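You operate a simulated robot arm through the tools that you are given. There is no shell and no other tool.

The job below is to be done with a simulated robot arm. You get a single attempt, and the scene is never put back.

Task
Water the three herb pots on the window sill.
Fine: fill each pot's well to its dark band from the watering can; put the can back on the sill. Set down upright: watering can.

It is judged by the outcome, as a careful person would: the job done as asked, and still so three seconds after it is handed in. It fails if anything else is knocked over, pushed out of place, dropped, spilled or broken.

Robot
A 7-joint arm with a two-finger parallel gripper, fixed in place. Base frame: the origin is at the foot of the arm, x ahead of it, y to its left, z up. Readings come in m, degrees, newtons and seconds.
With the tool pointing down near the work surface it reaches from about 0.36 to 0.88 m from the base axis. Its first joint turns from -143.0 to 143.0 degrees. Payload 3 kg.
Tool frame: the origin (TCP) lies between the finger pads and is the grasp point; the fingertips stand 0.03 m ahead of it; z points along the fingers, y is the line along which they close. Largest opening 0.094 m; finger width 0.028, thickness 0.01; the body of the gripper, 0.05 by 0.096 m, starts 0.055 m behind the TCP.
Orientation is that of the tool frame in the base frame, as a unit quaternion [w, x, y, z]. With the fingers straight down and closing along the base's y, the tool's x points along the base's -x, its y along +y and its z along -z.

Tools
- The arm moves only by the tool servo_tool. Its argument "plan" is text: rows parted by semicolons, each of 7 numbers parted by spaces: the shift along the tool's x, y, z in units of 20 mm (1.0 is 20 mm), then the turn, a rotation vector about the tool's x, y, z in units of 8 degrees (1.0 is 8 degrees), then the gripper command, from -1 (fully open) to 1 (shut), values between in proportion. In form: dx dy dz wx wy wz gripper; .... A call has 1 to 20 rows; each row shifts and turns the commanded pose from where the row before left it, along the tool's axes as they then stand. A call with a number of a shift or a turn outside -1 to 1 is refused whole. A row lasts 0.2 s, in which the tool goes at most 0.05 m and 8.6 degrees; a call with a longer step from one row to the next is refused whole, and so is a gripper value outside its range. Where a pose cannot be reached the arm comes as near as it can. A force on the tool above 40 N (or 10 N above the force at the start of the call, whichever is more), or a blocked arm, ends the call early, and 0.2 s more pass. The fingers move at their own pace (about 0.072 m/s each) and stop on an object; they squeeze with about 43 N. The grip force told is the motor's: it shows also when the fingers shut on nothing. Time passes only in rows, and 0.2 s behind the last, so rows that do not move let the fingers close. The reply holds the time, the measured pose of the TCP, the force on the tool along the base axes, the opening and the grip force, in the units named above and with some noise, with the torque about the TCP (base axes, N m) and any sound that the robot's microphone picked up.
- Cameras (640 x 400 px; columns grow to the right, rows downward): "scene" is fixed at [0.2032, -0.4974, 1.8342]; the picture's right is [0.59, -0.81, 0.00], its down [-0.62, -0.45, -0.65] and it looks along [0.52, 0.38, -0.76] (base axes); focal length 314 px, centre (320, 200). "wrist" rides on the gripper at [0.076, 0.014, -0.103] in the tool frame; the picture's right is [-0.18, 0.98, 0.00], its down [-0.75, -0.14, -0.64] and it looks along [-0.63, -0.12, 0.77] (tool axes); focal length 243 px, centre (320, 200). There is no depth. A picture from a camera that has moved, and an enlarged one, comes with that camera's place and axes in the base frame and with its lens. The place of the scene camera against the robot may be out by one fixed shift of up to 0.025 m in any direction.
- capture(camera): a new picture of that camera. It takes no simulated time.
- enlarge(camera, box): a new picture of the part [left, top, right, bottom] of that camera's present view, enlarged. It takes no simulated time.
- finish_job(): hands the job in; it is judged then, once.

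Places have to be worked out from the pictures, the camera data and where the tool is seen. Open the gripper and draw the arm clear of the work before you hand the job in, unless the task says otherwise.

The tools are called as a command line: name --argument value ..., lists and objects as JSON in quotes. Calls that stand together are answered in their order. servo_tool: Moves the arm, as the interface text tells. Its arguments: {"type":"object","properties":{"plan":{"type":"string"}},"required":["plan"]} The other tools are called the same way: capture (camera) takes a picture; enlarge (camera, box) takes an enlarged picture of a part of a camera's view; finish_job () hands the job in.

At the start:

```text
clock: 0.0
tcp_pos: [0.4301, 0.1297, 1.3564]
ee_rot: [0.0, 0.0, 1.0, 0.0]
force: [-0.4, 1.0, -0.8]
wrist_torque: [-0.02, -0.02, -0.02]
gripper_width: 0.0942
finger_force: 0.0
```

scene: 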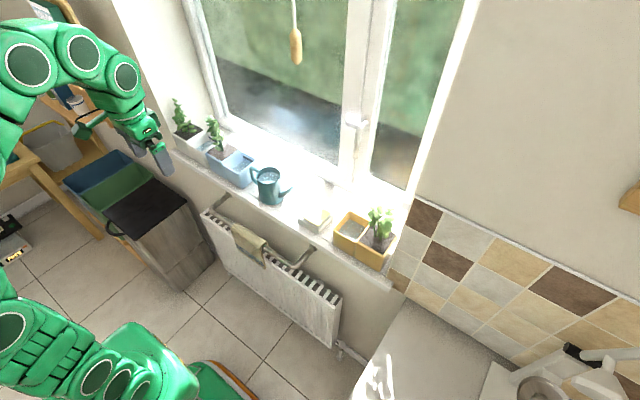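
wrist: 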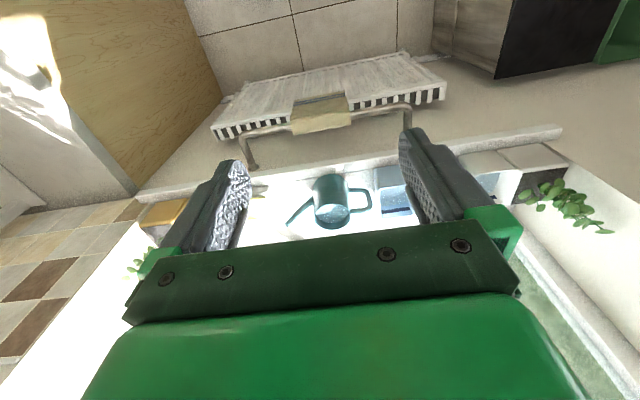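

I start by looking closely at the sill with both cameras to find the can and pots.

enlarge --camera "scene" --box '[160, 80, 300, 220]'

enlarge --camera "scene" --box '[280, 160, 420, 300]'

enlarge --camera "wrist" --box '[240, 120, 440, 245]'

```text
2.86 times, centred on (230, 150) of scene
camera zoom: at [0.2032, -0.4974, 1.8342], right [0.59, -0.81, 0.0], down [-0.62, -0.45, -0.65], along [0.52, 0.38, -0.76], focal length 897 px, centre (577, 343)
```

zoom: 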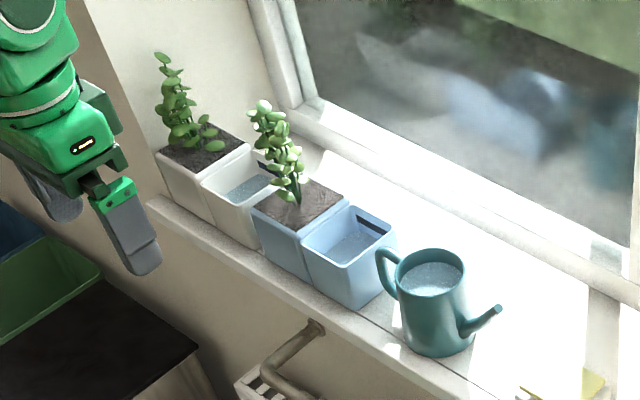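

```text
2.86 times, centred on (350, 230) of scene
camera zoom: at [0.2032, -0.4974, 1.8342], right [0.59, -0.81, 0.0], down [-0.62, -0.45, -0.65], along [0.52, 0.38, -0.76], focal length 897 px, centre (234, 114)
```

zoom: 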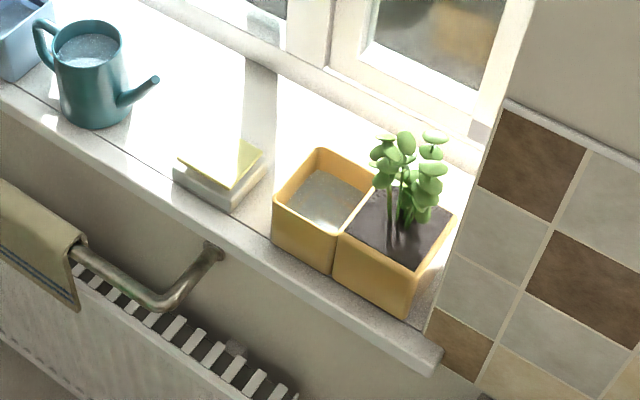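

```text
3.20 times, centred on (340, 182) of wrist
camera zoom: at [0.3552, 0.1434, 1.4589], right [0.18, 0.98, 0.0], down [0.75, -0.14, 0.64], along [0.63, -0.12, -0.77], focal length 776 px, centre (256, 256)
```

zoom: 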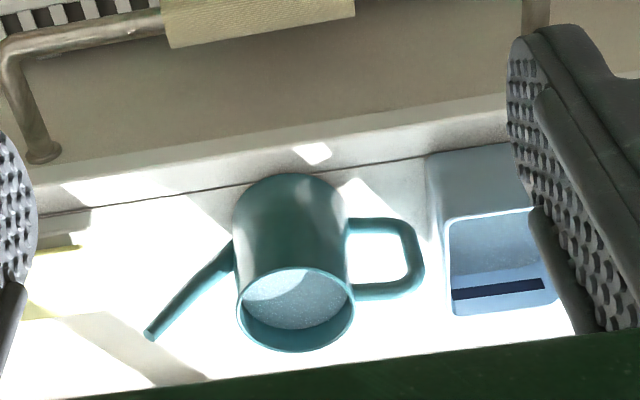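

The can's rim centre triangulates to about (0.72, 0.10, 1.06), the sill top to about 0.947, and the wells to about (0.725, 0.46), (0.725, 0.257) and (0.727, -0.24). I move left at a safe height to look at the white and blue wells up close.

servo_tool --plan "0 1 0 0 0 0 -1;0 1 0 0 0 0 -1;0 1 0 0 0 0 -1;0 1 0 0 0 0 -1;0 1 0 0 0 0 -1;0 1 0 0 0 0 -1;0 1 0 0 0 0 -1;0 1 0 0 0 0 -1;0 1 0 0 0 0 -1;0 1 0 0 0 0 -1;0 1 0 0 0 0 -1;0 1 0 0 0 0 -1"

capture --camera "wrist"

capture --camera "scene"

```text
clock: 2.6
tcp_pos: [0.4363, 0.3453, 1.3387]
ee_rot: [0.0, -0.001, 1.0, 0.0]
force: [-0.1, 0.5, -0.1]
wrist_torque: [0.0, -0.02, 0.0]
gripper_width: 0.094
finger_force: 0.0
out of reach, approached as far as the arm can: row 8, 9, 11, 12
```

```text
taken
camera wrist: at [0.3597, 0.3584, 1.44], right [0.18, 0.98, 0.0], down [0.75, -0.14, 0.64], along [0.63, -0.12, -0.77], focal length 243 px, centre (320, 200)
```

wrist: 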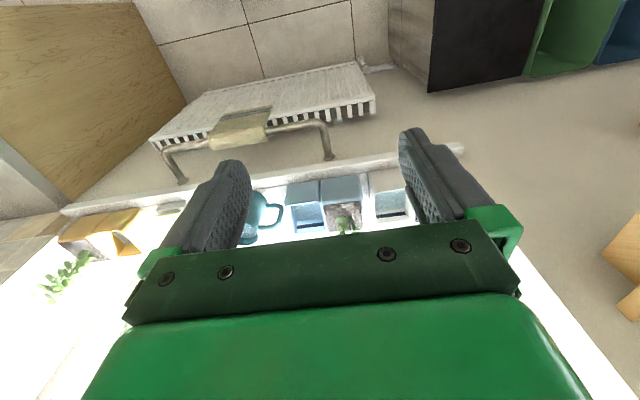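

```text
taken
```

scene: 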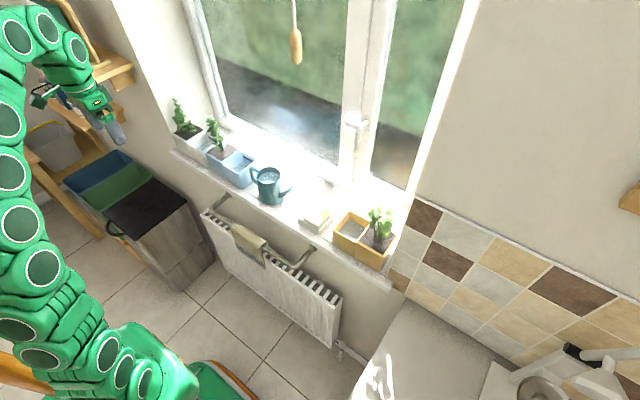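

The arm meets its reach limit at this height, so later moves go lower. Now I enlarge the view of the blue and white wells and their bands.

enlarge --camera "wrist" --box '[270, 160, 420, 250]'

servo_tool --plan "0 0 1 0 0 0 -1;0 0 1 0 0 0 -1;0 0 1 0 0 0 -1;0 0 1 0 0 0 -1;0 0 1 0 0 0 -1;0 0 1 0 0 0 -1"

capture --camera "wrist"

```text
4.27 times, centred on (345, 205) of wrist
camera zoom: at [0.3597, 0.3584, 1.44], right [0.18, 0.98, 0.0], down [0.75, -0.14, 0.64], along [0.63, -0.12, -0.77], focal length 1035 px, centre (213, 179)
```

zoom: 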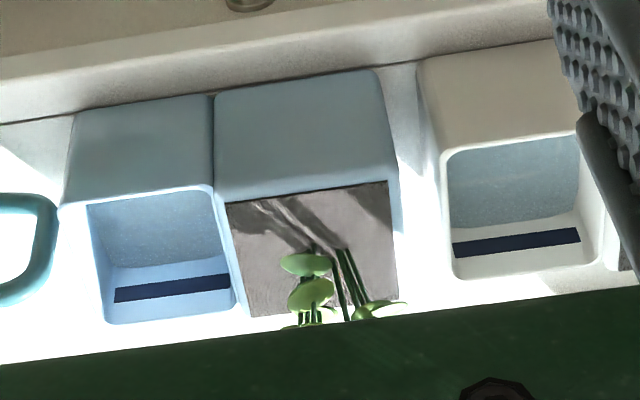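

```text
clock: 4.0
tcp_pos: [0.4365, 0.3446, 1.2182]
ee_rot: [0.001, 0.0, 1.0, 0.0]
force: [0.3, 0.7, -0.2]
wrist_torque: [0.01, -0.01, 0.03]
gripper_width: 0.0938
finger_force: 0.0
```

```text
taken
camera wrist: at [0.3613, 0.3582, 1.3198], right [0.18, 0.98, 0.0], down [0.75, -0.14, 0.64], along [0.63, -0.12, -0.77], focal length 243 px, centre (320, 200)
```

wrist: 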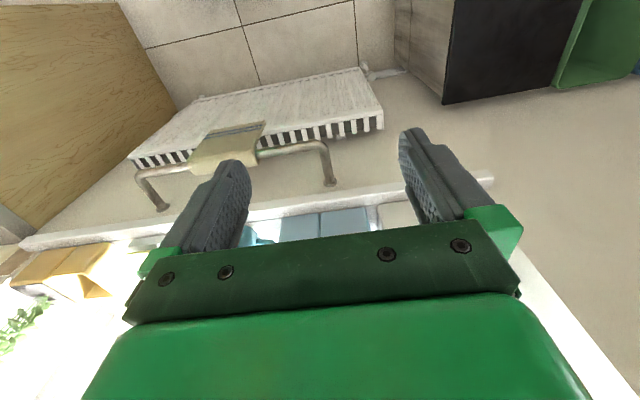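

Both wells show water a little below the dark band on the window-side wall. I slide back to the can for a closer look at its handle and spout.

servo_tool --plan "0 -1 0 0 0 0 -1;0 -1 0 0 0 0 -1;0 -1 0 0 0 0 -1;0 -1 0 0 0 0 -1;0 -1 0 0 0 0 -1;0 -1 0 0 0 0 -1;0 -1 0 0 0 0 -1;0 -1 0 0 0 0 -1;0 -1 0 0 0 0 -1;0.5 -1 0 0 0 0 -1;0.5 -1 0 0 0 0 -1;0.5 0 0 0 0 0 -1;0.5 0 0 0 0 0 -1"

enlarge --camera "wrist" --box '[240, 140, 420, 250]'

enlarge --camera "scene" --box '[230, 140, 310, 220]'

```text
clock: 6.8
tcp_pos: [0.3947, 0.1233, 1.2174]
ee_rot: [0.001, 0.0, 1.0, 0.0]
force: [-0.7, 0.3, -0.3]
wrist_torque: [-0.02, 0.03, 0.03]
gripper_width: 0.0939
finger_force: 0.1
```

```text
3.56 times, centred on (330, 195) of wrist
camera zoom: at [0.3197, 0.1371, 1.3199], right [0.18, 0.98, 0.0], down [0.75, -0.14, 0.64], along [0.63, -0.12, -0.77], focal length 863 px, centre (284, 218)
```

zoom: 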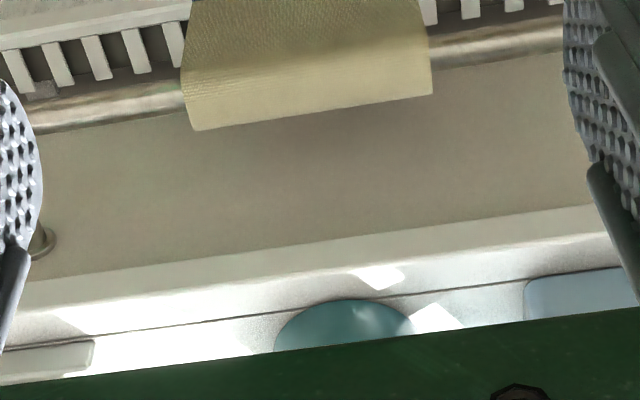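

```text
5.00 times, centred on (270, 180) of scene
camera zoom: at [0.2032, -0.4974, 1.8342], right [0.59, -0.81, 0.0], down [-0.62, -0.45, -0.65], along [0.52, 0.38, -0.76], focal length 1570 px, centre (570, 300)
```

zoom: 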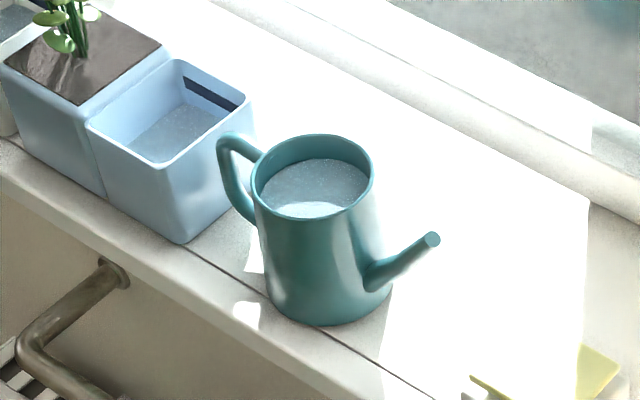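

The can tapers slightly (about 84 mm at the rim), the handle is on its +y side and the spout on its -y side. I plan a body grip with the tool pitched 45° and coming from the handle side, so that tilting forward pours. First I test the wrist's range by turning the tool about its axis here in free air.

servo_tool --plan "0 0 0 0 0 -1 -1;0 0 0 0 0 -1 -1;0 0 0 0 0 -1 -1;0 0 0 0 0 -1 -1;0 0 0 0 0 -1 -1;0 0 0 0 0 -1 -1;0 0 0 0 0 -1 -1;0 0 0 0 0 -1 -1;0 0 0 0 0 -1 -1;0 0 0 0 0 -1 -1;0 0 0 0 0 -1 -1;0 0 0 0 0 -0.25 -1"

capture --camera "wrist"

```text
clock: 9.4
tcp_pos: [0.396, 0.1239, 1.2182]
ee_rot: [0.0, 0.707, -0.707, 0.0]
force: [-0.6, -0.2, 0.9]
wrist_torque: [0.03, 0.03, 0.0]
gripper_width: 0.0938
finger_force: 0.1
```

```text
taken
camera wrist: at [0.3821, 0.048, 1.3197], right [-0.98, 0.18, 0.0], down [0.14, 0.75, 0.64], along [0.12, 0.63, -0.77], focal length 243 px, centre (320, 200)
```

wrist: 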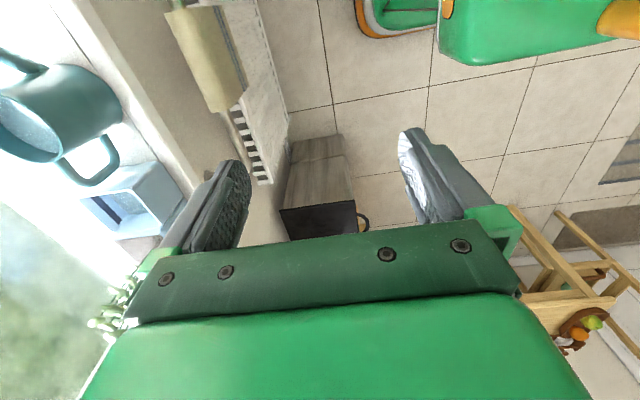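

That turn worked. I go on to the full 180° to see whether the pouring headings (spout pointing away from the base) can be reached this way.

enlarge --camera "wrist" --box '[0, 30, 200, 240]'

servo_tool --plan "0 0 0 0 0 -1 -1;0 0 0 0 0 -1 -1;0 0 0 0 0 -1 -1;0 0 0 0 0 -1 -1;0 0 0 0 0 -1 -1;0 0 0 0 0 -1 -1;0 0 0 0 0 -1 -1;0 0 0 0 0 -1 -1;0 0 0 0 0 -1 -1;0 0 0 0 0 -1 -1;0 0 0 0 0 -1 -1;0 0 0 0 0 -0.25 -1"

capture --camera "wrist"

```text
1.90 times, centred on (100, 135) of wrist
camera zoom: at [0.3821, 0.048, 1.3197], right [-0.98, 0.18, 0.0], down [0.14, 0.75, 0.64], along [0.12, 0.63, -0.77], focal length 462 px, centre (739, 324)
```

zoom: 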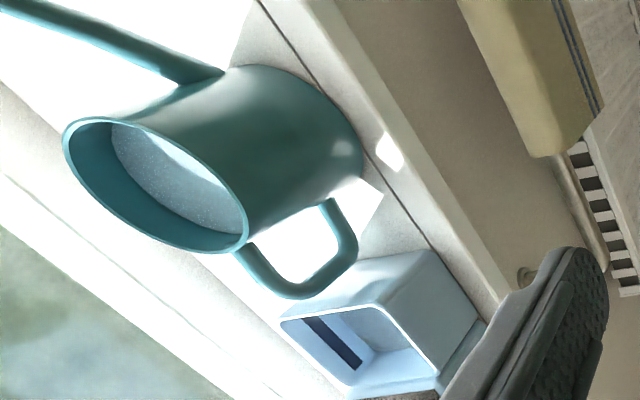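

```text
clock: 12.0
tcp_pos: [0.3953, 0.125, 1.218]
ee_rot: [0.0, 1.0, 0.001, 0.0]
force: [-0.2, -0.5, -0.9]
wrist_torque: [-0.01, 0.0, -0.01]
gripper_width: 0.094
finger_force: 0.0
```

```text
taken
camera wrist: at [0.4724, 0.11, 1.3194], right [-0.18, -0.98, 0.0], down [-0.75, 0.14, 0.64], along [-0.63, 0.12, -0.77], focal length 243 px, centre (320, 200)
```

wrist: 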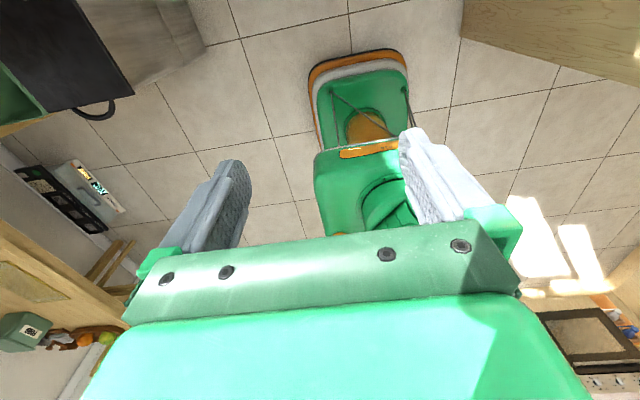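

The full range is reachable with the camera on the upper side. Next I test a pouring-like pose near the white pot with nothing in hand: heading +x, pitched 45° down, on the room side of the pots.

servo_tool --plan "0 0 0 0 0.94 0 -1;0 0 0 0 0.94 0 -1;0 0 0 0 0.94 0 -1;0 0 0 0 0.94 0 -1;0 0 0 0 0.94 0 -1;0 0 0 0 0.925 0 -1"

servo_tool --plan "0.1665 -1 0.665 0 0 0 -1;0.1665 -1 0.665 0 0 0 -1;0.1665 -1 0.665 0 0 0 -1;0.1665 -1 0.665 0 0 0 -1;0.1665 -1 0.665 0 0 0 -1;0.1665 -1 0.665 0 0 0 -1;0.1665 -1 0.665 0 0 0 -1;0.1665 -1 0.665 0 0 0 -1;0.1665 -1 0.665 0 0 0 -1;0.1665 -1 0.665 0 0 0 -1;0.1665 -1 0.665 0 0 0 -1;0.1665 -1 0.665 0 0 0 -1;0.1665 -1 0.665 0 0 0 -1"

capture --camera "wrist"

capture --camera "scene"

```text
clock: 13.4
tcp_pos: [0.3959, 0.1238, 1.2177]
ee_rot: [0.001, 0.924, -0.001, 0.383]
force: [0.6, 0.4, -0.6]
wrist_torque: [0.01, 0.02, -0.01]
gripper_width: 0.0942
finger_force: 0.0
```

```text
clock: 16.2
tcp_pos: [0.548, 0.3817, 1.1267]
ee_rot: [0.0, 0.924, -0.001, 0.382]
force: [-0.6, 0.4, 0.1]
wrist_torque: [-0.02, 0.02, 0.03]
gripper_width: 0.0937
finger_force: 0.0
```

```text
taken
camera wrist: at [0.5299, 0.3674, 1.2524], right [-0.13, -0.98, -0.13], down [-0.99, 0.14, -0.08], along [0.1, 0.12, -0.99], focal length 243 px, centre (320, 200)
```

wrist: 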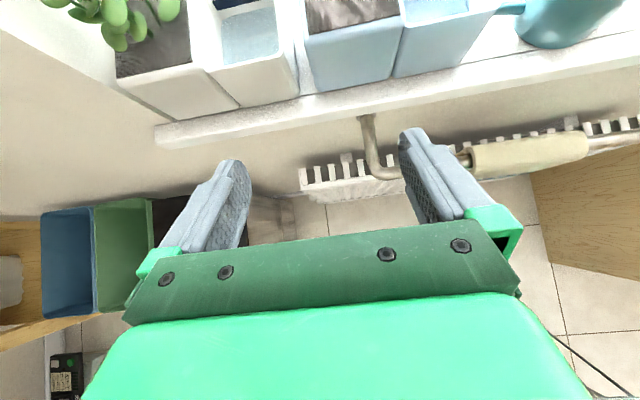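

```text
taken
```

scene: 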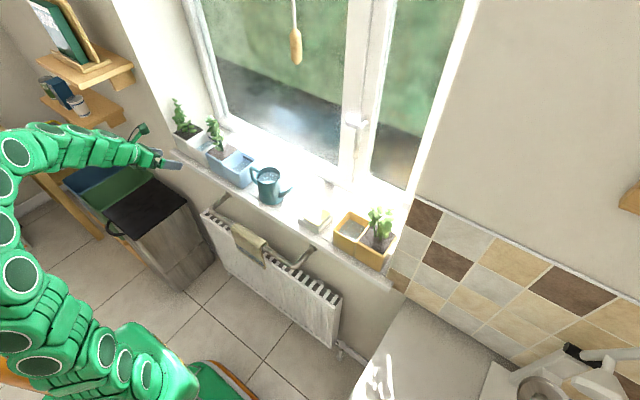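

Reachable, and the scene camera still sees the wells clearly. I enlarge the wrist view to measure the pots and levels.

enlarge --camera "wrist" --box '[110, 0, 300, 120]'

enlarge --camera "wrist" --box '[290, 0, 480, 120]'

enlarge --camera "scene" --box '[170, 110, 270, 200]'

enlarge --camera "scene" --box '[320, 195, 400, 275]'

```text
3.33 times, centred on (205, 60) of wrist
camera zoom: at [0.5299, 0.3674, 1.2524], right [-0.13, -0.98, -0.13], down [-0.99, 0.14, -0.08], along [0.1, 0.12, -0.99], focal length 809 px, centre (703, 667)
```

zoom: 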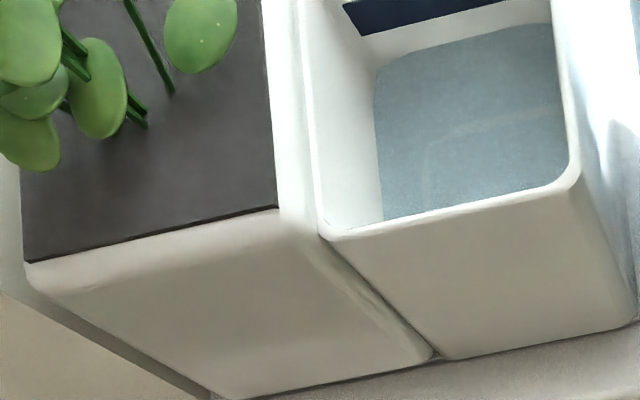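

```text
3.33 times, centred on (385, 60) of wrist
camera zoom: at [0.5299, 0.3674, 1.2524], right [-0.13, -0.98, -0.13], down [-0.99, 0.14, -0.08], along [0.1, 0.12, -0.99], focal length 809 px, centre (103, 667)
```

zoom: 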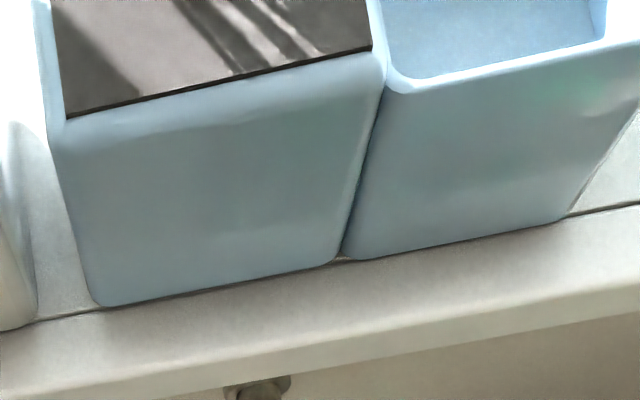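

```text
4.44 times, centred on (220, 155) of scene
camera zoom: at [0.2032, -0.4974, 1.8342], right [0.59, -0.81, 0.0], down [-0.62, -0.45, -0.65], along [0.52, 0.38, -0.76], focal length 1396 px, centre (764, 400)
```

zoom: 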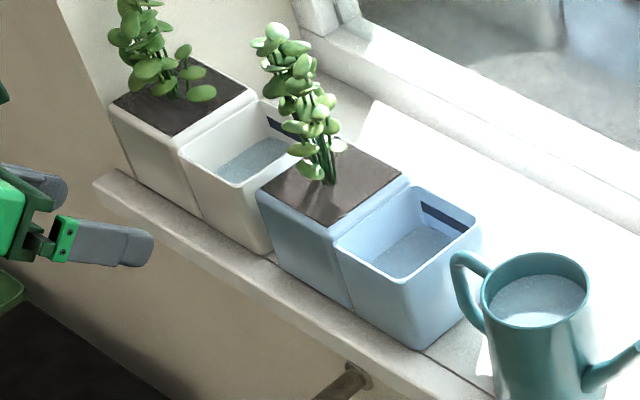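

```text
5.00 times, centred on (360, 235) of scene
camera zoom: at [0.2032, -0.4974, 1.8342], right [0.59, -0.81, 0.0], down [-0.62, -0.45, -0.65], along [0.52, 0.38, -0.76], focal length 1570 px, centre (120, 25)
```

zoom: 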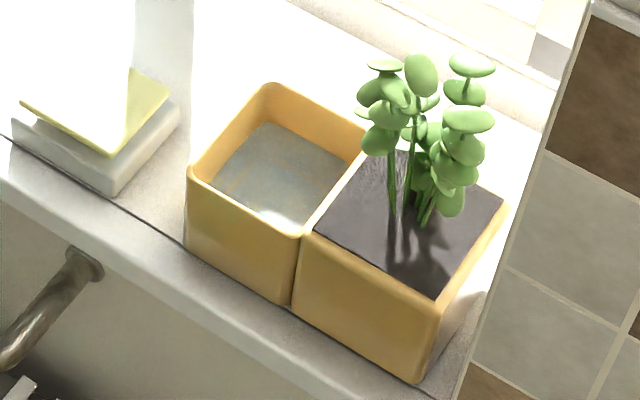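

The wrist views put the pots' near faces at x≈0.706, with the blue well at y 0.21–0.29 and the white well at y 0.415–0.496. The scene camera looks shifted by about (+0.018, -0.009). I raise the arm, turn the heading to -y and pitch to 60°, then look straight down on the can.

servo_tool --plan "0.4 1 -0.66 0 0 0 -1;0.4 1 -0.66 0 0 0 -1;0.4 1 -0.66 0 0 0 -1;0.4 1 -0.66 0 0 0 -1;0.4 1 -0.66 0 0 0 -1;0.4 1 -0.66 0 0 0 -1;0.4 1 -0.66 0 0 0 -1;0.4 1 -0.66 0 0 0 -1"

servo_tool --plan "0 0 0 -0.707 0 0.707 -1;0 0 0 -0.707 0 0.707 -1;0 0 0 -0.707 0 0.707 -1;0 0 0 -0.707 0 0.707 -1;0 0 0 -0.707 0 0.707 -1;0 0 0 -0.707 0 0.707 -1;0 0 0 -0.707 0 0.707 -1;0 0 0 -0.707 0 0.707 -1;0 0 0 -0.707 0 0.707 -1;0 0 0 -0.707 0 0.707 -1;0 0 0 -0.707 0 0.707 -1;0 0 0 -0.177 0 0.177 -1;0 0 0 0 -0.9375 0 -1;0 0 0 0 -0.9375 0 -1"

```text
clock: 18.0
tcp_pos: [0.5194, 0.2251, 1.2455]
ee_rot: [0.0, 0.924, -0.001, 0.382]
force: [0.2, -0.1, 0.0]
wrist_torque: [0.01, -0.01, 0.0]
gripper_width: 0.0939
finger_force: 0.0
```

```text
clock: 21.0
tcp_pos: [0.5189, 0.2294, 1.228]
ee_rot: [0.178, 0.705, -0.66, 0.188]
force: [-0.4, -0.8, -0.4]
wrist_torque: [0.02, 0.01, -0.02]
gripper_width: 0.094
finger_force: 0.1
out of reach, approached as far as the arm can: row 11, 12
```

Pitch 60° reached with heading about -87°. I now hover above the can to look straight down at it.

servo_tool --plan "0.273 -0.927 0.468 0 0 0 -1;0.273 -0.927 0.468 0 0 0 -1;0.273 -0.927 0.468 0 0 0 -1;0.273 -0.927 0.468 0 0 0 -1;0.273 -0.927 0.468 0 0 0 -1;0.273 -0.927 0.468 0 0 0 -1;0.273 -0.927 0.468 0 0 0 -1;0.273 -0.927 0.468 0 0 0 -1;0.273 -0.927 0.468 0 0 0 -1;0.273 -0.927 0.468 0 0 0 -1;0.273 -0.927 0.468 0 0 0 -1"

capture --camera "wrist"

capture --camera "scene"

```text
clock: 23.4
tcp_pos: [0.7294, 0.1374, 1.1693]
ee_rot: [0.177, 0.706, -0.659, 0.19]
force: [-1.1, 0.7, -0.2]
wrist_torque: [0.03, -0.01, -0.02]
gripper_width: 0.0937
finger_force: 0.2
```

```text
taken
camera wrist: at [0.7162, 0.1225, 1.2957], right [-0.99, 0.09, -0.09], down [0.07, 0.98, 0.18], along [0.11, 0.17, -0.98], focal length 243 px, centre (320, 200)
```

wrist: 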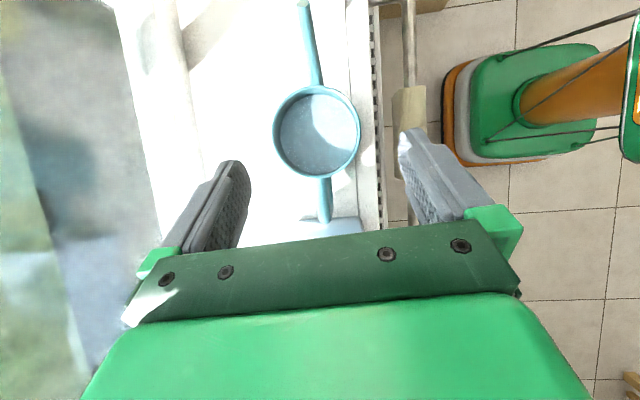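

```text
taken
```

scene: 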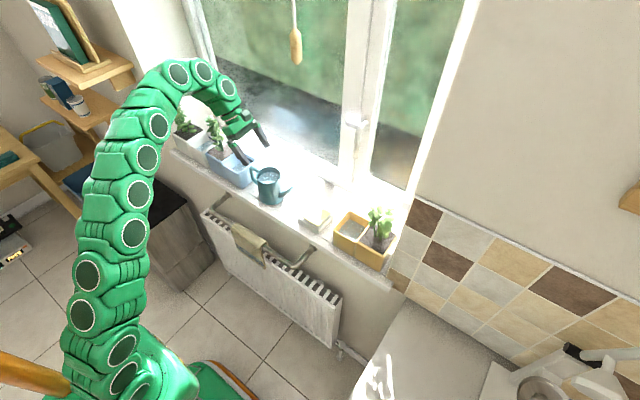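

The view is excellent: the handle and spout line up with the tool's heading. I enlarge it to measure the can precisely.

enlarge --camera "wrist" --box '[240, 0, 400, 240]'

enlarge --camera "scene" --box '[160, 50, 300, 210]'

```text
1.67 times, centred on (320, 120) of wrist
camera zoom: at [0.7162, 0.1225, 1.2957], right [-0.99, 0.09, -0.09], down [0.07, 0.98, 0.18], along [0.11, 0.17, -0.98], focal length 404 px, centre (320, 333)
```

zoom: 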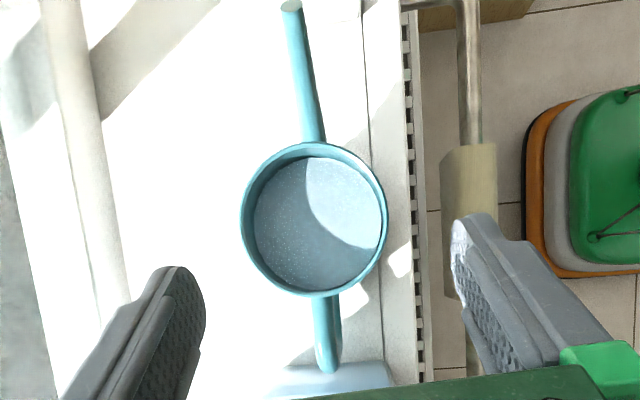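

```text
2.50 times, centred on (230, 130) of scene
camera zoom: at [0.2032, -0.4974, 1.8342], right [0.59, -0.81, 0.0], down [-0.62, -0.45, -0.65], along [0.52, 0.38, -0.76], focal length 785 px, centre (545, 375)
```

zoom: 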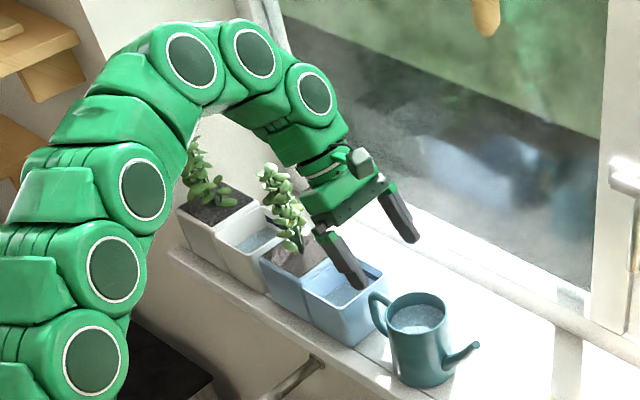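

Rim centre at about (0.740, 0.097), z about 1.055; the spout and handle lie along y. I correct the heading by -4° and move down to a point 8 cm short of the grasp along the approach line, then re-measure.

servo_tool --plan "0 0 0 -0.25 0 0.433 -1;-0.5 -0.1325 0.75 0 0 0 -1;-0.5 -0.1325 0.75 0 0 0 -1;-0.5 -0.1325 0.75 0 0 0 -1;-0.5 -0.1325 0.75 0 0 0 -1;0 0 0 0 0 0 -1"

capture --camera "wrist"

enlarge --camera "scene" --box '[190, 90, 310, 220]'

```text
clock: 24.8
tcp_pos: [0.7384, 0.1441, 1.0971]
ee_rot: [-0.183, -0.683, 0.684, -0.183]
force: [0.4, -0.3, 0.1]
wrist_torque: [0.0, 0.0, 0.06]
gripper_width: 0.0939
finger_force: 0.1
```

```text
taken
camera wrist: at [0.7254, 0.1286, 1.223], right [-0.98, 0.16, -0.09], down [0.14, 0.97, 0.18], along [0.12, 0.16, -0.98], focal length 243 px, centre (320, 200)
```

wrist: 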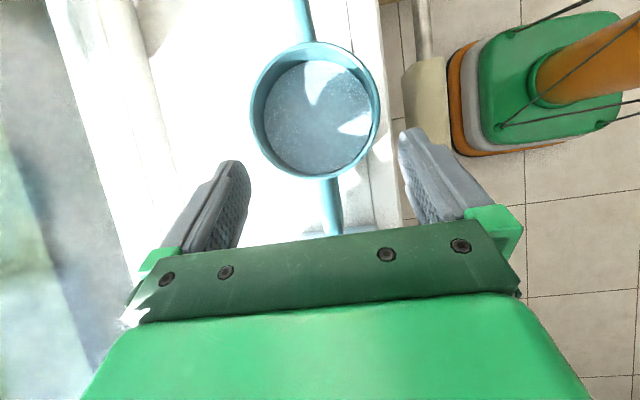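

```text
3.08 times, centred on (250, 155) of scene
camera zoom: at [0.2032, -0.4974, 1.8342], right [0.59, -0.81, 0.0], down [-0.62, -0.45, -0.65], along [0.52, 0.38, -0.76], focal length 966 px, centre (535, 338)
```

zoom: 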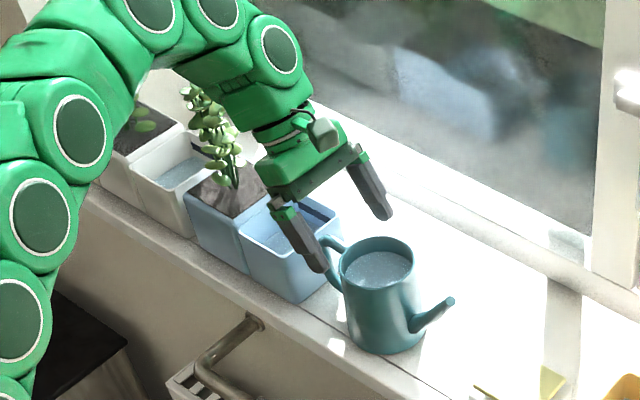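

Two-view triangulation gives rim centre (0.740, 0.097, 1.054) and an outer diameter of about 86 mm, leaving roughly 4 mm each side. I advance part way along the tool axis so that the fingertips straddle the rim, then check clearance.

servo_tool --plan "0 -0.08 0.4 0 0 0 -1;0 0 0.5 0 0 0 -1;0 0 0.5 0 0 0 -1;0 0 0.4 0 0 0 -1;0 0 0.2 0 0 0 -1;0 0 0 0 0 0 -1"

capture --camera "wrist"

enlarge --camera "scene" --box '[190, 90, 310, 220]'

```text
clock: 26.2
tcp_pos: [0.7418, 0.1226, 1.0627]
ee_rot: [-0.183, -0.683, 0.683, -0.183]
force: [-0.1, 0.6, -0.7]
wrist_torque: [-0.02, 0.0, 0.01]
gripper_width: 0.0939
finger_force: 0.1
```

```text
taken
camera wrist: at [0.7278, 0.1079, 1.189], right [-0.98, 0.16, -0.09], down [0.14, 0.97, 0.18], along [0.12, 0.16, -0.98], focal length 243 px, centre (320, 200)
```

wrist: 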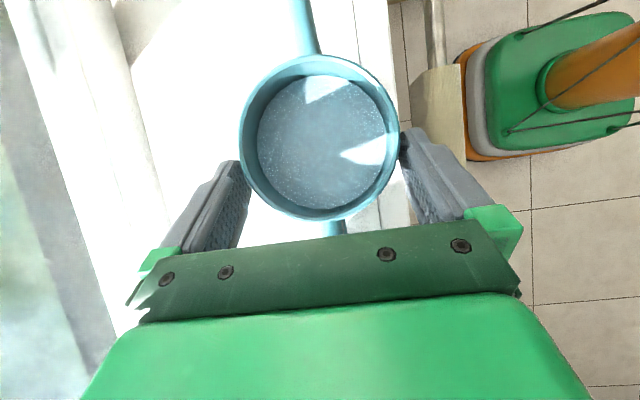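

```text
3.08 times, centred on (250, 155) of scene
camera zoom: at [0.2032, -0.4974, 1.8342], right [0.59, -0.81, 0.0], down [-0.62, -0.45, -0.65], along [0.52, 0.38, -0.76], focal length 966 px, centre (535, 338)
```

zoom: 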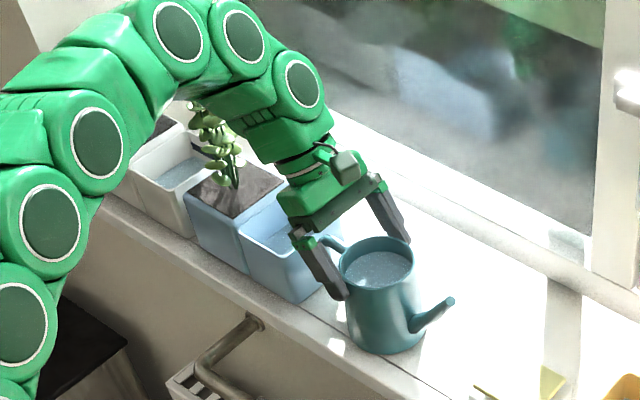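

The fingertips straddle the rim with the can about 1 mm toward the room. I correct that and advance the remaining 43 mm along the tool axis.

servo_tool --plan "0 0.06 0.3 0 0 0 -1;0 0 0.4 0 0 0 -1;0 0 0.4 0 0 0 -1;0 0 0.4 0 0 0 -1;0 0 0.4 0 0 0 -1;0 0 0.23 0 0 0 -1;0 0 0 0 0 0 -1"

capture --camera "wrist"

enlarge --camera "scene" --box '[190, 90, 310, 220]'

```text
clock: 27.8
tcp_pos: [0.7402, 0.1022, 1.0281]
ee_rot: [-0.18, -0.682, 0.684, -0.184]
force: [4.0, 15.7, 38.1]
wrist_torque: [2.19, 0.12, -0.28]
gripper_width: 0.094
finger_force: 0.0
```

```text
taken
camera wrist: at [0.7257, 0.0877, 1.1544], right [-0.98, 0.16, -0.1], down [0.14, 0.97, 0.18], along [0.12, 0.16, -0.98], focal length 243 px, centre (320, 200)
```

wrist: 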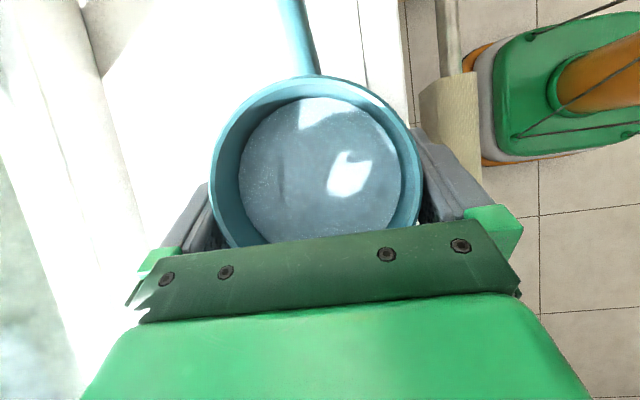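

```text
3.08 times, centred on (250, 155) of scene
camera zoom: at [0.2032, -0.4974, 1.8342], right [0.59, -0.81, 0.0], down [-0.62, -0.45, -0.65], along [0.52, 0.38, -0.76], focal length 966 px, centre (535, 338)
```

zoom: 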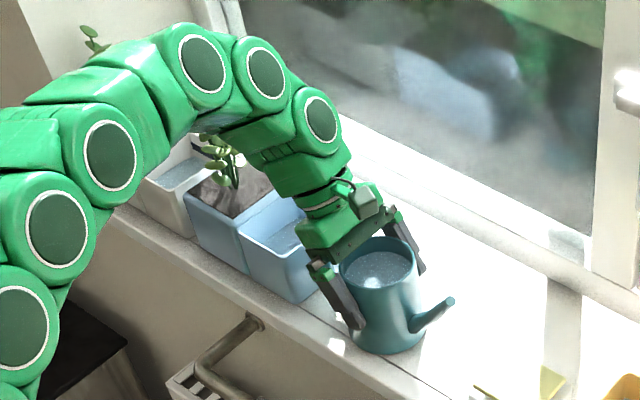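

There is a 40 N contact whose torque points to the palm touching the handle's top; the can looks upright and unmoved. I back off 8 mm along the tool axis and check that the force clears.

servo_tool --plan "0 0 -0.2 0 0 0 -1;0 0 -0.2 0 0 0 -1;0 0 0 0 0 0 -1"

capture --camera "wrist"

enlarge --camera "scene" --box '[230, 130, 310, 220]'

```text
clock: 28.6
tcp_pos: [0.7402, 0.1049, 1.0329]
ee_rot: [-0.183, -0.682, 0.683, -0.183]
force: [-0.1, -0.5, -0.1]
wrist_torque: [0.02, 0.02, 0.0]
gripper_width: 0.0939
finger_force: 0.1
```

```text
taken
camera wrist: at [0.7259, 0.0904, 1.1588], right [-0.98, 0.16, -0.09], down [0.14, 0.97, 0.18], along [0.12, 0.16, -0.98], focal length 243 px, centre (320, 200)
```

wrist: 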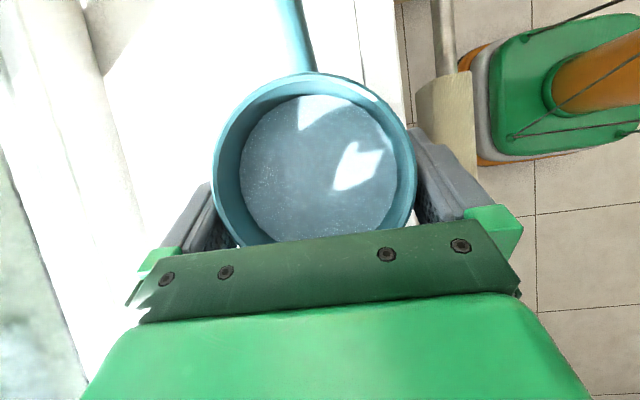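

```text
4.44 times, centred on (270, 175) of scene
camera zoom: at [0.2032, -0.4974, 1.8342], right [0.59, -0.81, 0.0], down [-0.62, -0.45, -0.65], along [0.52, 0.38, -0.76], focal length 1396 px, centre (542, 311)
```

zoom: 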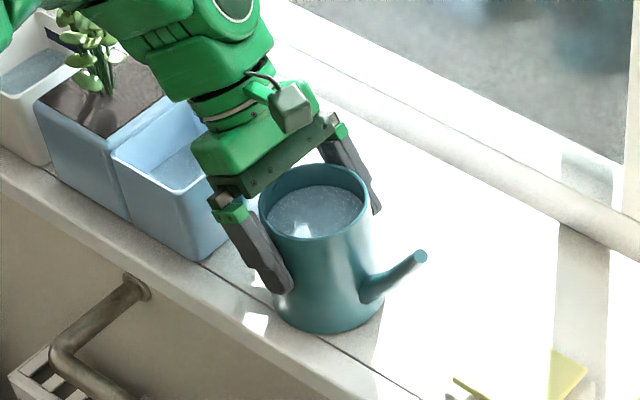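

Contact is cleared and the can sits centred between the fingers. I close the gripper.

servo_tool --plan "0 0 0 0 0 0 0;0 0 0 0 0 0 1;0 0 0 0 0 0 1;0 0 0 0 0 0 1;0 0 0 0 0 0 1"

capture --camera "wrist"

```text
clock: 29.8
tcp_pos: [0.7394, 0.1055, 1.0329]
ee_rot: [-0.183, -0.682, 0.684, -0.183]
force: [-0.1, 0.2, 0.3]
wrist_torque: [0.03, 0.0, -0.01]
gripper_width: 0.0812
finger_force: 43.1
```

```text
taken
camera wrist: at [0.7261, 0.0907, 1.1591], right [-0.98, 0.16, -0.09], down [0.14, 0.97, 0.18], along [0.12, 0.16, -0.98], focal length 243 px, centre (320, 200)
```

wrist: 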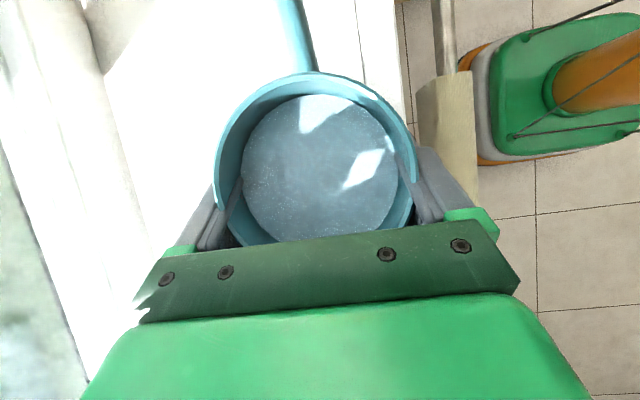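

The grip is firm (43 N at 81 mm). I lift straight up slowly by 2 cm and check weight and torque.

servo_tool --plan "0.1 0 -0.173 0 0 0 1;0.15 0 -0.26 0 0 0 1;0.15 0 -0.26 0 0 0 1;0.1 0 -0.173 0 0 0 1;0 0 0 0 0 0 1"

capture --camera "wrist"

enlarge --camera "scene" --box '[230, 130, 310, 220]'

```text
clock: 31.0
tcp_pos: [0.7387, 0.1059, 1.0521]
ee_rot: [-0.184, -0.682, 0.684, -0.183]
force: [-0.5, 0.0, -7.1]
wrist_torque: [0.02, -0.04, 0.0]
gripper_width: 0.081
finger_force: 42.7
```

```text
taken
camera wrist: at [0.7256, 0.0907, 1.1792], right [-0.98, 0.16, -0.09], down [0.14, 0.97, 0.18], along [0.12, 0.16, -0.98], focal length 243 px, centre (320, 200)
```

wrist: 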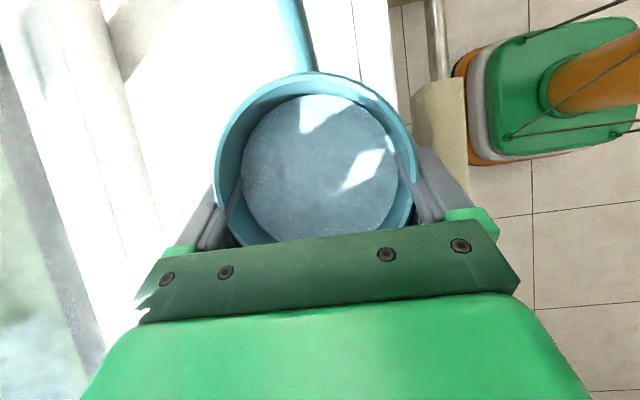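

```text
4.44 times, centred on (270, 175) of scene
camera zoom: at [0.2032, -0.4974, 1.8342], right [0.59, -0.81, 0.0], down [-0.62, -0.45, -0.65], along [0.52, 0.38, -0.76], focal length 1396 px, centre (542, 311)
```

zoom: 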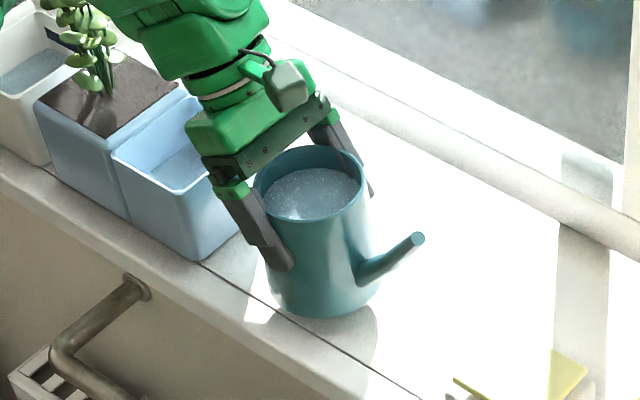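

Lifted cleanly: 7.1 N weight, no torque, can upright. I continue up to z≈1.17 and then draw back toward the room by 9 cm.

servo_tool --plan "0.15 0 -0.26 0 0 0 1;0.25 0 -0.433 0 0 0 1;0.3 0 -0.52 0 0 0 1;0.3 0 -0.52 0 0 0 1;0.3 0 -0.52 0 0 0 1;0.3 0 -0.52 0 0 0 1;0.3 0 -0.52 0 0 0 1;0.3 0 -0.52 0 0 0 1;0.3 0 -0.52 0 0 0 1;0.25 0 -0.433 0 0 0 1;0.15 0 -0.26 0 0 0 1;0 0.2 0 0 0 0 1;0 0.4 0 0 0 0 1;0 0.6 0 0 0 0 1;0 0.7 0 0 0 0 1;0 0.7 0 0 0 0 1;0 0.7 0 0 0 0 1;0 0.6 0 0 0 0 1;0 0.4 0 0 0 0 1;0 0.2 0 0 0 0 1"

capture --camera "scene"

capture --camera "wrist"

```text
clock: 35.2
tcp_pos: [0.6491, 0.1078, 1.1681]
ee_rot: [-0.183, -0.682, 0.684, -0.183]
force: [-0.6, 0.0, -8.0]
wrist_torque: [0.08, -0.02, 0.01]
gripper_width: 0.0811
finger_force: 43.2
```

```text
taken
```

scene: 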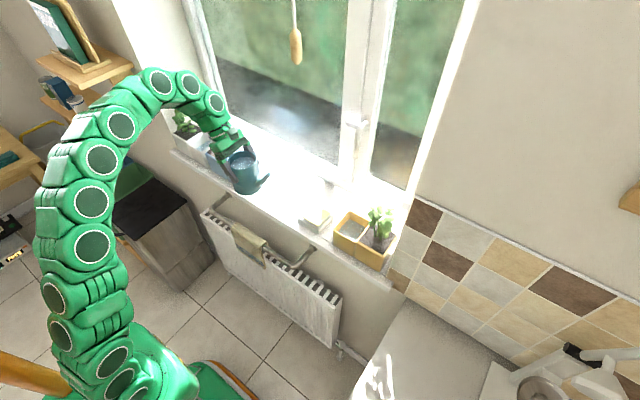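

```text
taken
camera wrist: at [0.6361, 0.0918, 1.295], right [-0.98, 0.16, -0.09], down [0.14, 0.97, 0.18], along [0.12, 0.16, -0.98], focal length 243 px, centre (320, 200)
```

wrist: 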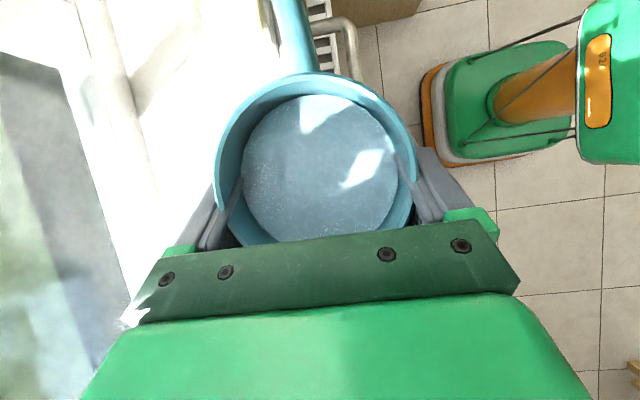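

All steady. Now I turn the can's heading from -y toward +x about the vertical, in small steps.

servo_tool --plan "0 0 0 0.125 0 -0.217 1;0 0 0 0.25 0 -0.433 1;0 0 0 0.25 0 -0.433 1;0 0 0 0.25 0 -0.433 1;0 0 0 0.25 0 -0.433 1;0 0 0 0.25 0 -0.433 1;0 0 0 0.25 0 -0.433 1;0 0 0 0.25 0 -0.433 1;0 0 0 0.25 0 -0.433 1;0 0 0 0.25 0 -0.433 1;0 0 0 0.25 0 -0.433 1;0 0 0 0.125 0 -0.217 1"

```text
clock: 37.8
tcp_pos: [0.6507, 0.1064, 1.1684]
ee_rot: [0.102, 0.889, -0.377, 0.239]
force: [-0.3, -0.3, -7.1]
wrist_torque: [0.0, 0.06, 0.01]
gripper_width: 0.0813
finger_force: 42.5
```

Heading is about -46°, pitch still 60°, no slip. I turn the remaining 46° to heading +x.

servo_tool --plan "0 0 0 0.125 0 -0.217 1;0 0 0 0.25 0 -0.433 1;0 0 0 0.25 0 -0.433 1;0 0 0 0.25 0 -0.433 1;0 0 0 0.25 0 -0.433 1;0 0 0 0.25 0 -0.433 1;0 0 0 0.25 0 -0.433 1;0 0 0 0.25 0 -0.433 1;0 0 0 0.25 0 -0.433 1;0 0 0 0.25 0 -0.433 1;0 0 0 0.25 0 -0.433 1;0 0 0 0.25 0 -0.433 1;0 0 0 0.125 0 -0.217 1"

capture --camera "scene"

capture --camera "wrist"

```text
clock: 40.6
tcp_pos: [0.651, 0.1063, 1.171]
ee_rot: [-0.004, 0.966, 0.017, 0.26]
force: [0.1, 0.3, -6.8]
wrist_torque: [0.01, 0.03, -0.02]
gripper_width: 0.0813
finger_force: 42.9
```

```text
taken
```

scene: 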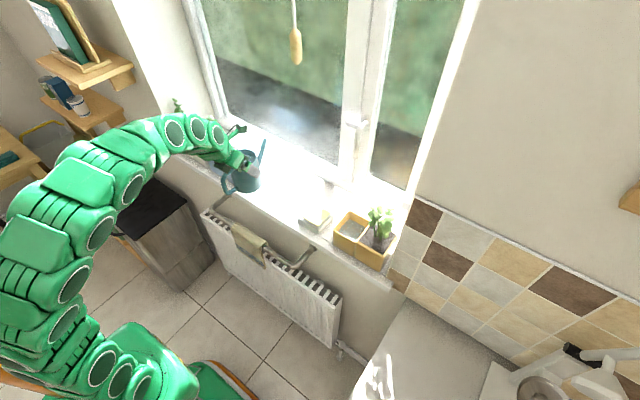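

```text
taken
camera wrist: at [0.6661, 0.0921, 1.2956], right [-0.13, -0.99, -0.09], down [-0.98, 0.11, 0.18], along [-0.17, 0.11, -0.98], focal length 243 px, centre (320, 200)
```

wrist: 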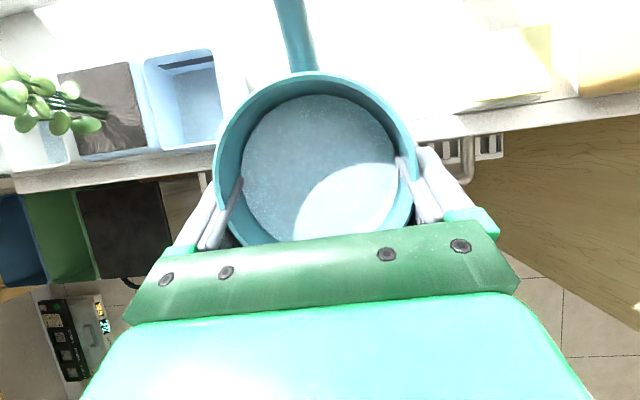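

Heading is +2° and the can is level. I retract 9 cm and then move left toward the white pot, keeping clear of the plants.

servo_tool --plan "-0.3 0 -0.175 0 0 0 1;-0.6 0 -0.345 0 0 0 1;-0.8 0 -0.46 0 0 0 1;-0.8 0 -0.46 0 0 0 1;-0.8 0 -0.46 0 0 0 1;-0.4 0 -0.23 0 0 0 1;-0.2 -0.3 -0.115 0 0 0 1;0 -0.7 0 0 0 0 1;0 -1 0 0 0 0 1;0 -1 0 0 0 0 1;0 -1 0 0 0 0 1;0 -1 0 0 0 0 1;0 -1 0 0 0 0 1;0 -1 0 0 0 0 1;0 -1 0 0 0 0 1;0 -1 0 0 0 0 1;0 -1 0 0 0 0 1;0 -1 0 0 0 0 1;0 -0.7 0 0 0 0 1;0 -0.3 0 0 0 0 1"

capture --camera "wrist"

capture --camera "scene"

```text
clock: 44.8
tcp_pos: [0.5519, 0.3431, 1.1691]
ee_rot: [-0.004, 0.966, 0.016, 0.258]
force: [-0.1, 0.0, -6.9]
wrist_torque: [0.02, 0.03, 0.03]
gripper_width: 0.081
finger_force: 42.7
```

```text
taken
camera wrist: at [0.5677, 0.3299, 1.2949], right [-0.13, -0.99, -0.09], down [-0.98, 0.11, 0.18], along [-0.17, 0.11, -0.98], focal length 243 px, centre (320, 200)
```

wrist: 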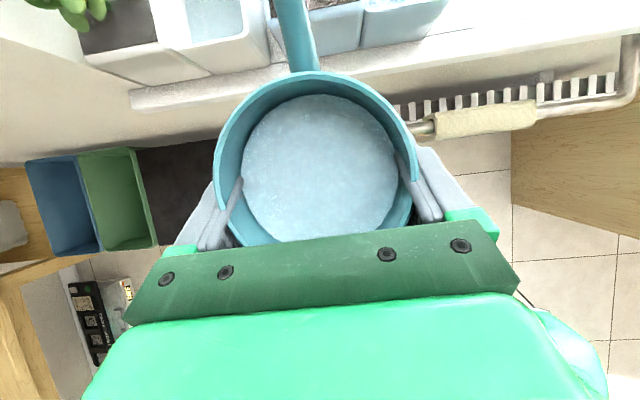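

```text
taken
```

scene: 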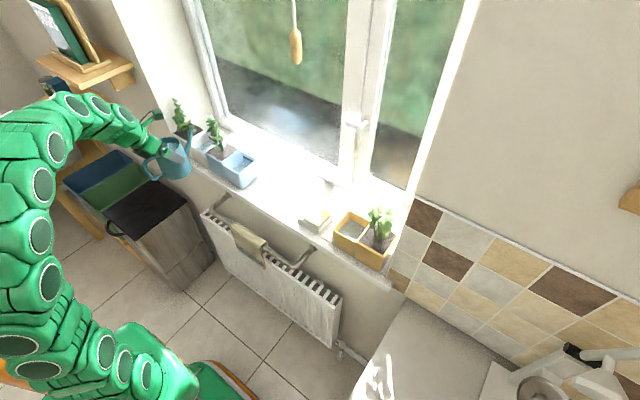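

The scene camera now sees the can, its spout and the pots unobstructed. I enlarge to locate the spout tip relative to the tool.

enlarge --camera "scene" --box '[140, 90, 260, 190]'

enlarge --camera "wrist" --box '[70, 0, 470, 100]'

```text
4.00 times, centred on (200, 140) of scene
camera zoom: at [0.2032, -0.4974, 1.8342], right [0.59, -0.81, 0.0], down [-0.62, -0.45, -0.65], along [0.52, 0.38, -0.76], focal length 1256 px, centre (800, 440)
```

zoom: 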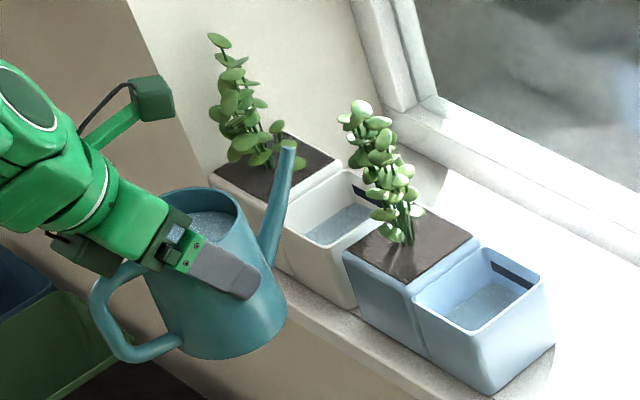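

```text
1.60 times, centred on (270, 50) of wrist
camera zoom: at [0.5677, 0.3299, 1.2949], right [-0.13, -0.99, -0.09], down [-0.98, 0.11, 0.18], along [-0.17, 0.11, -0.98], focal length 388 px, centre (400, 440)
```

zoom: 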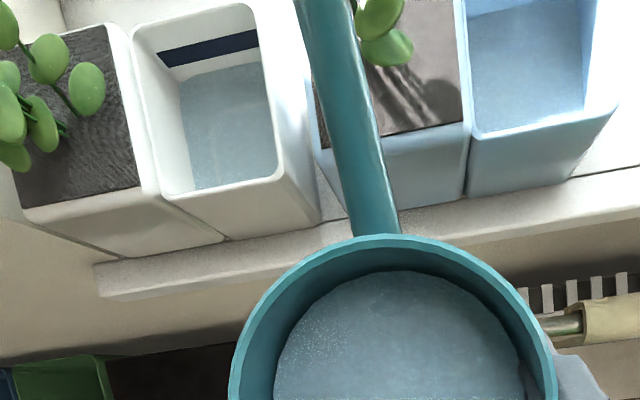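

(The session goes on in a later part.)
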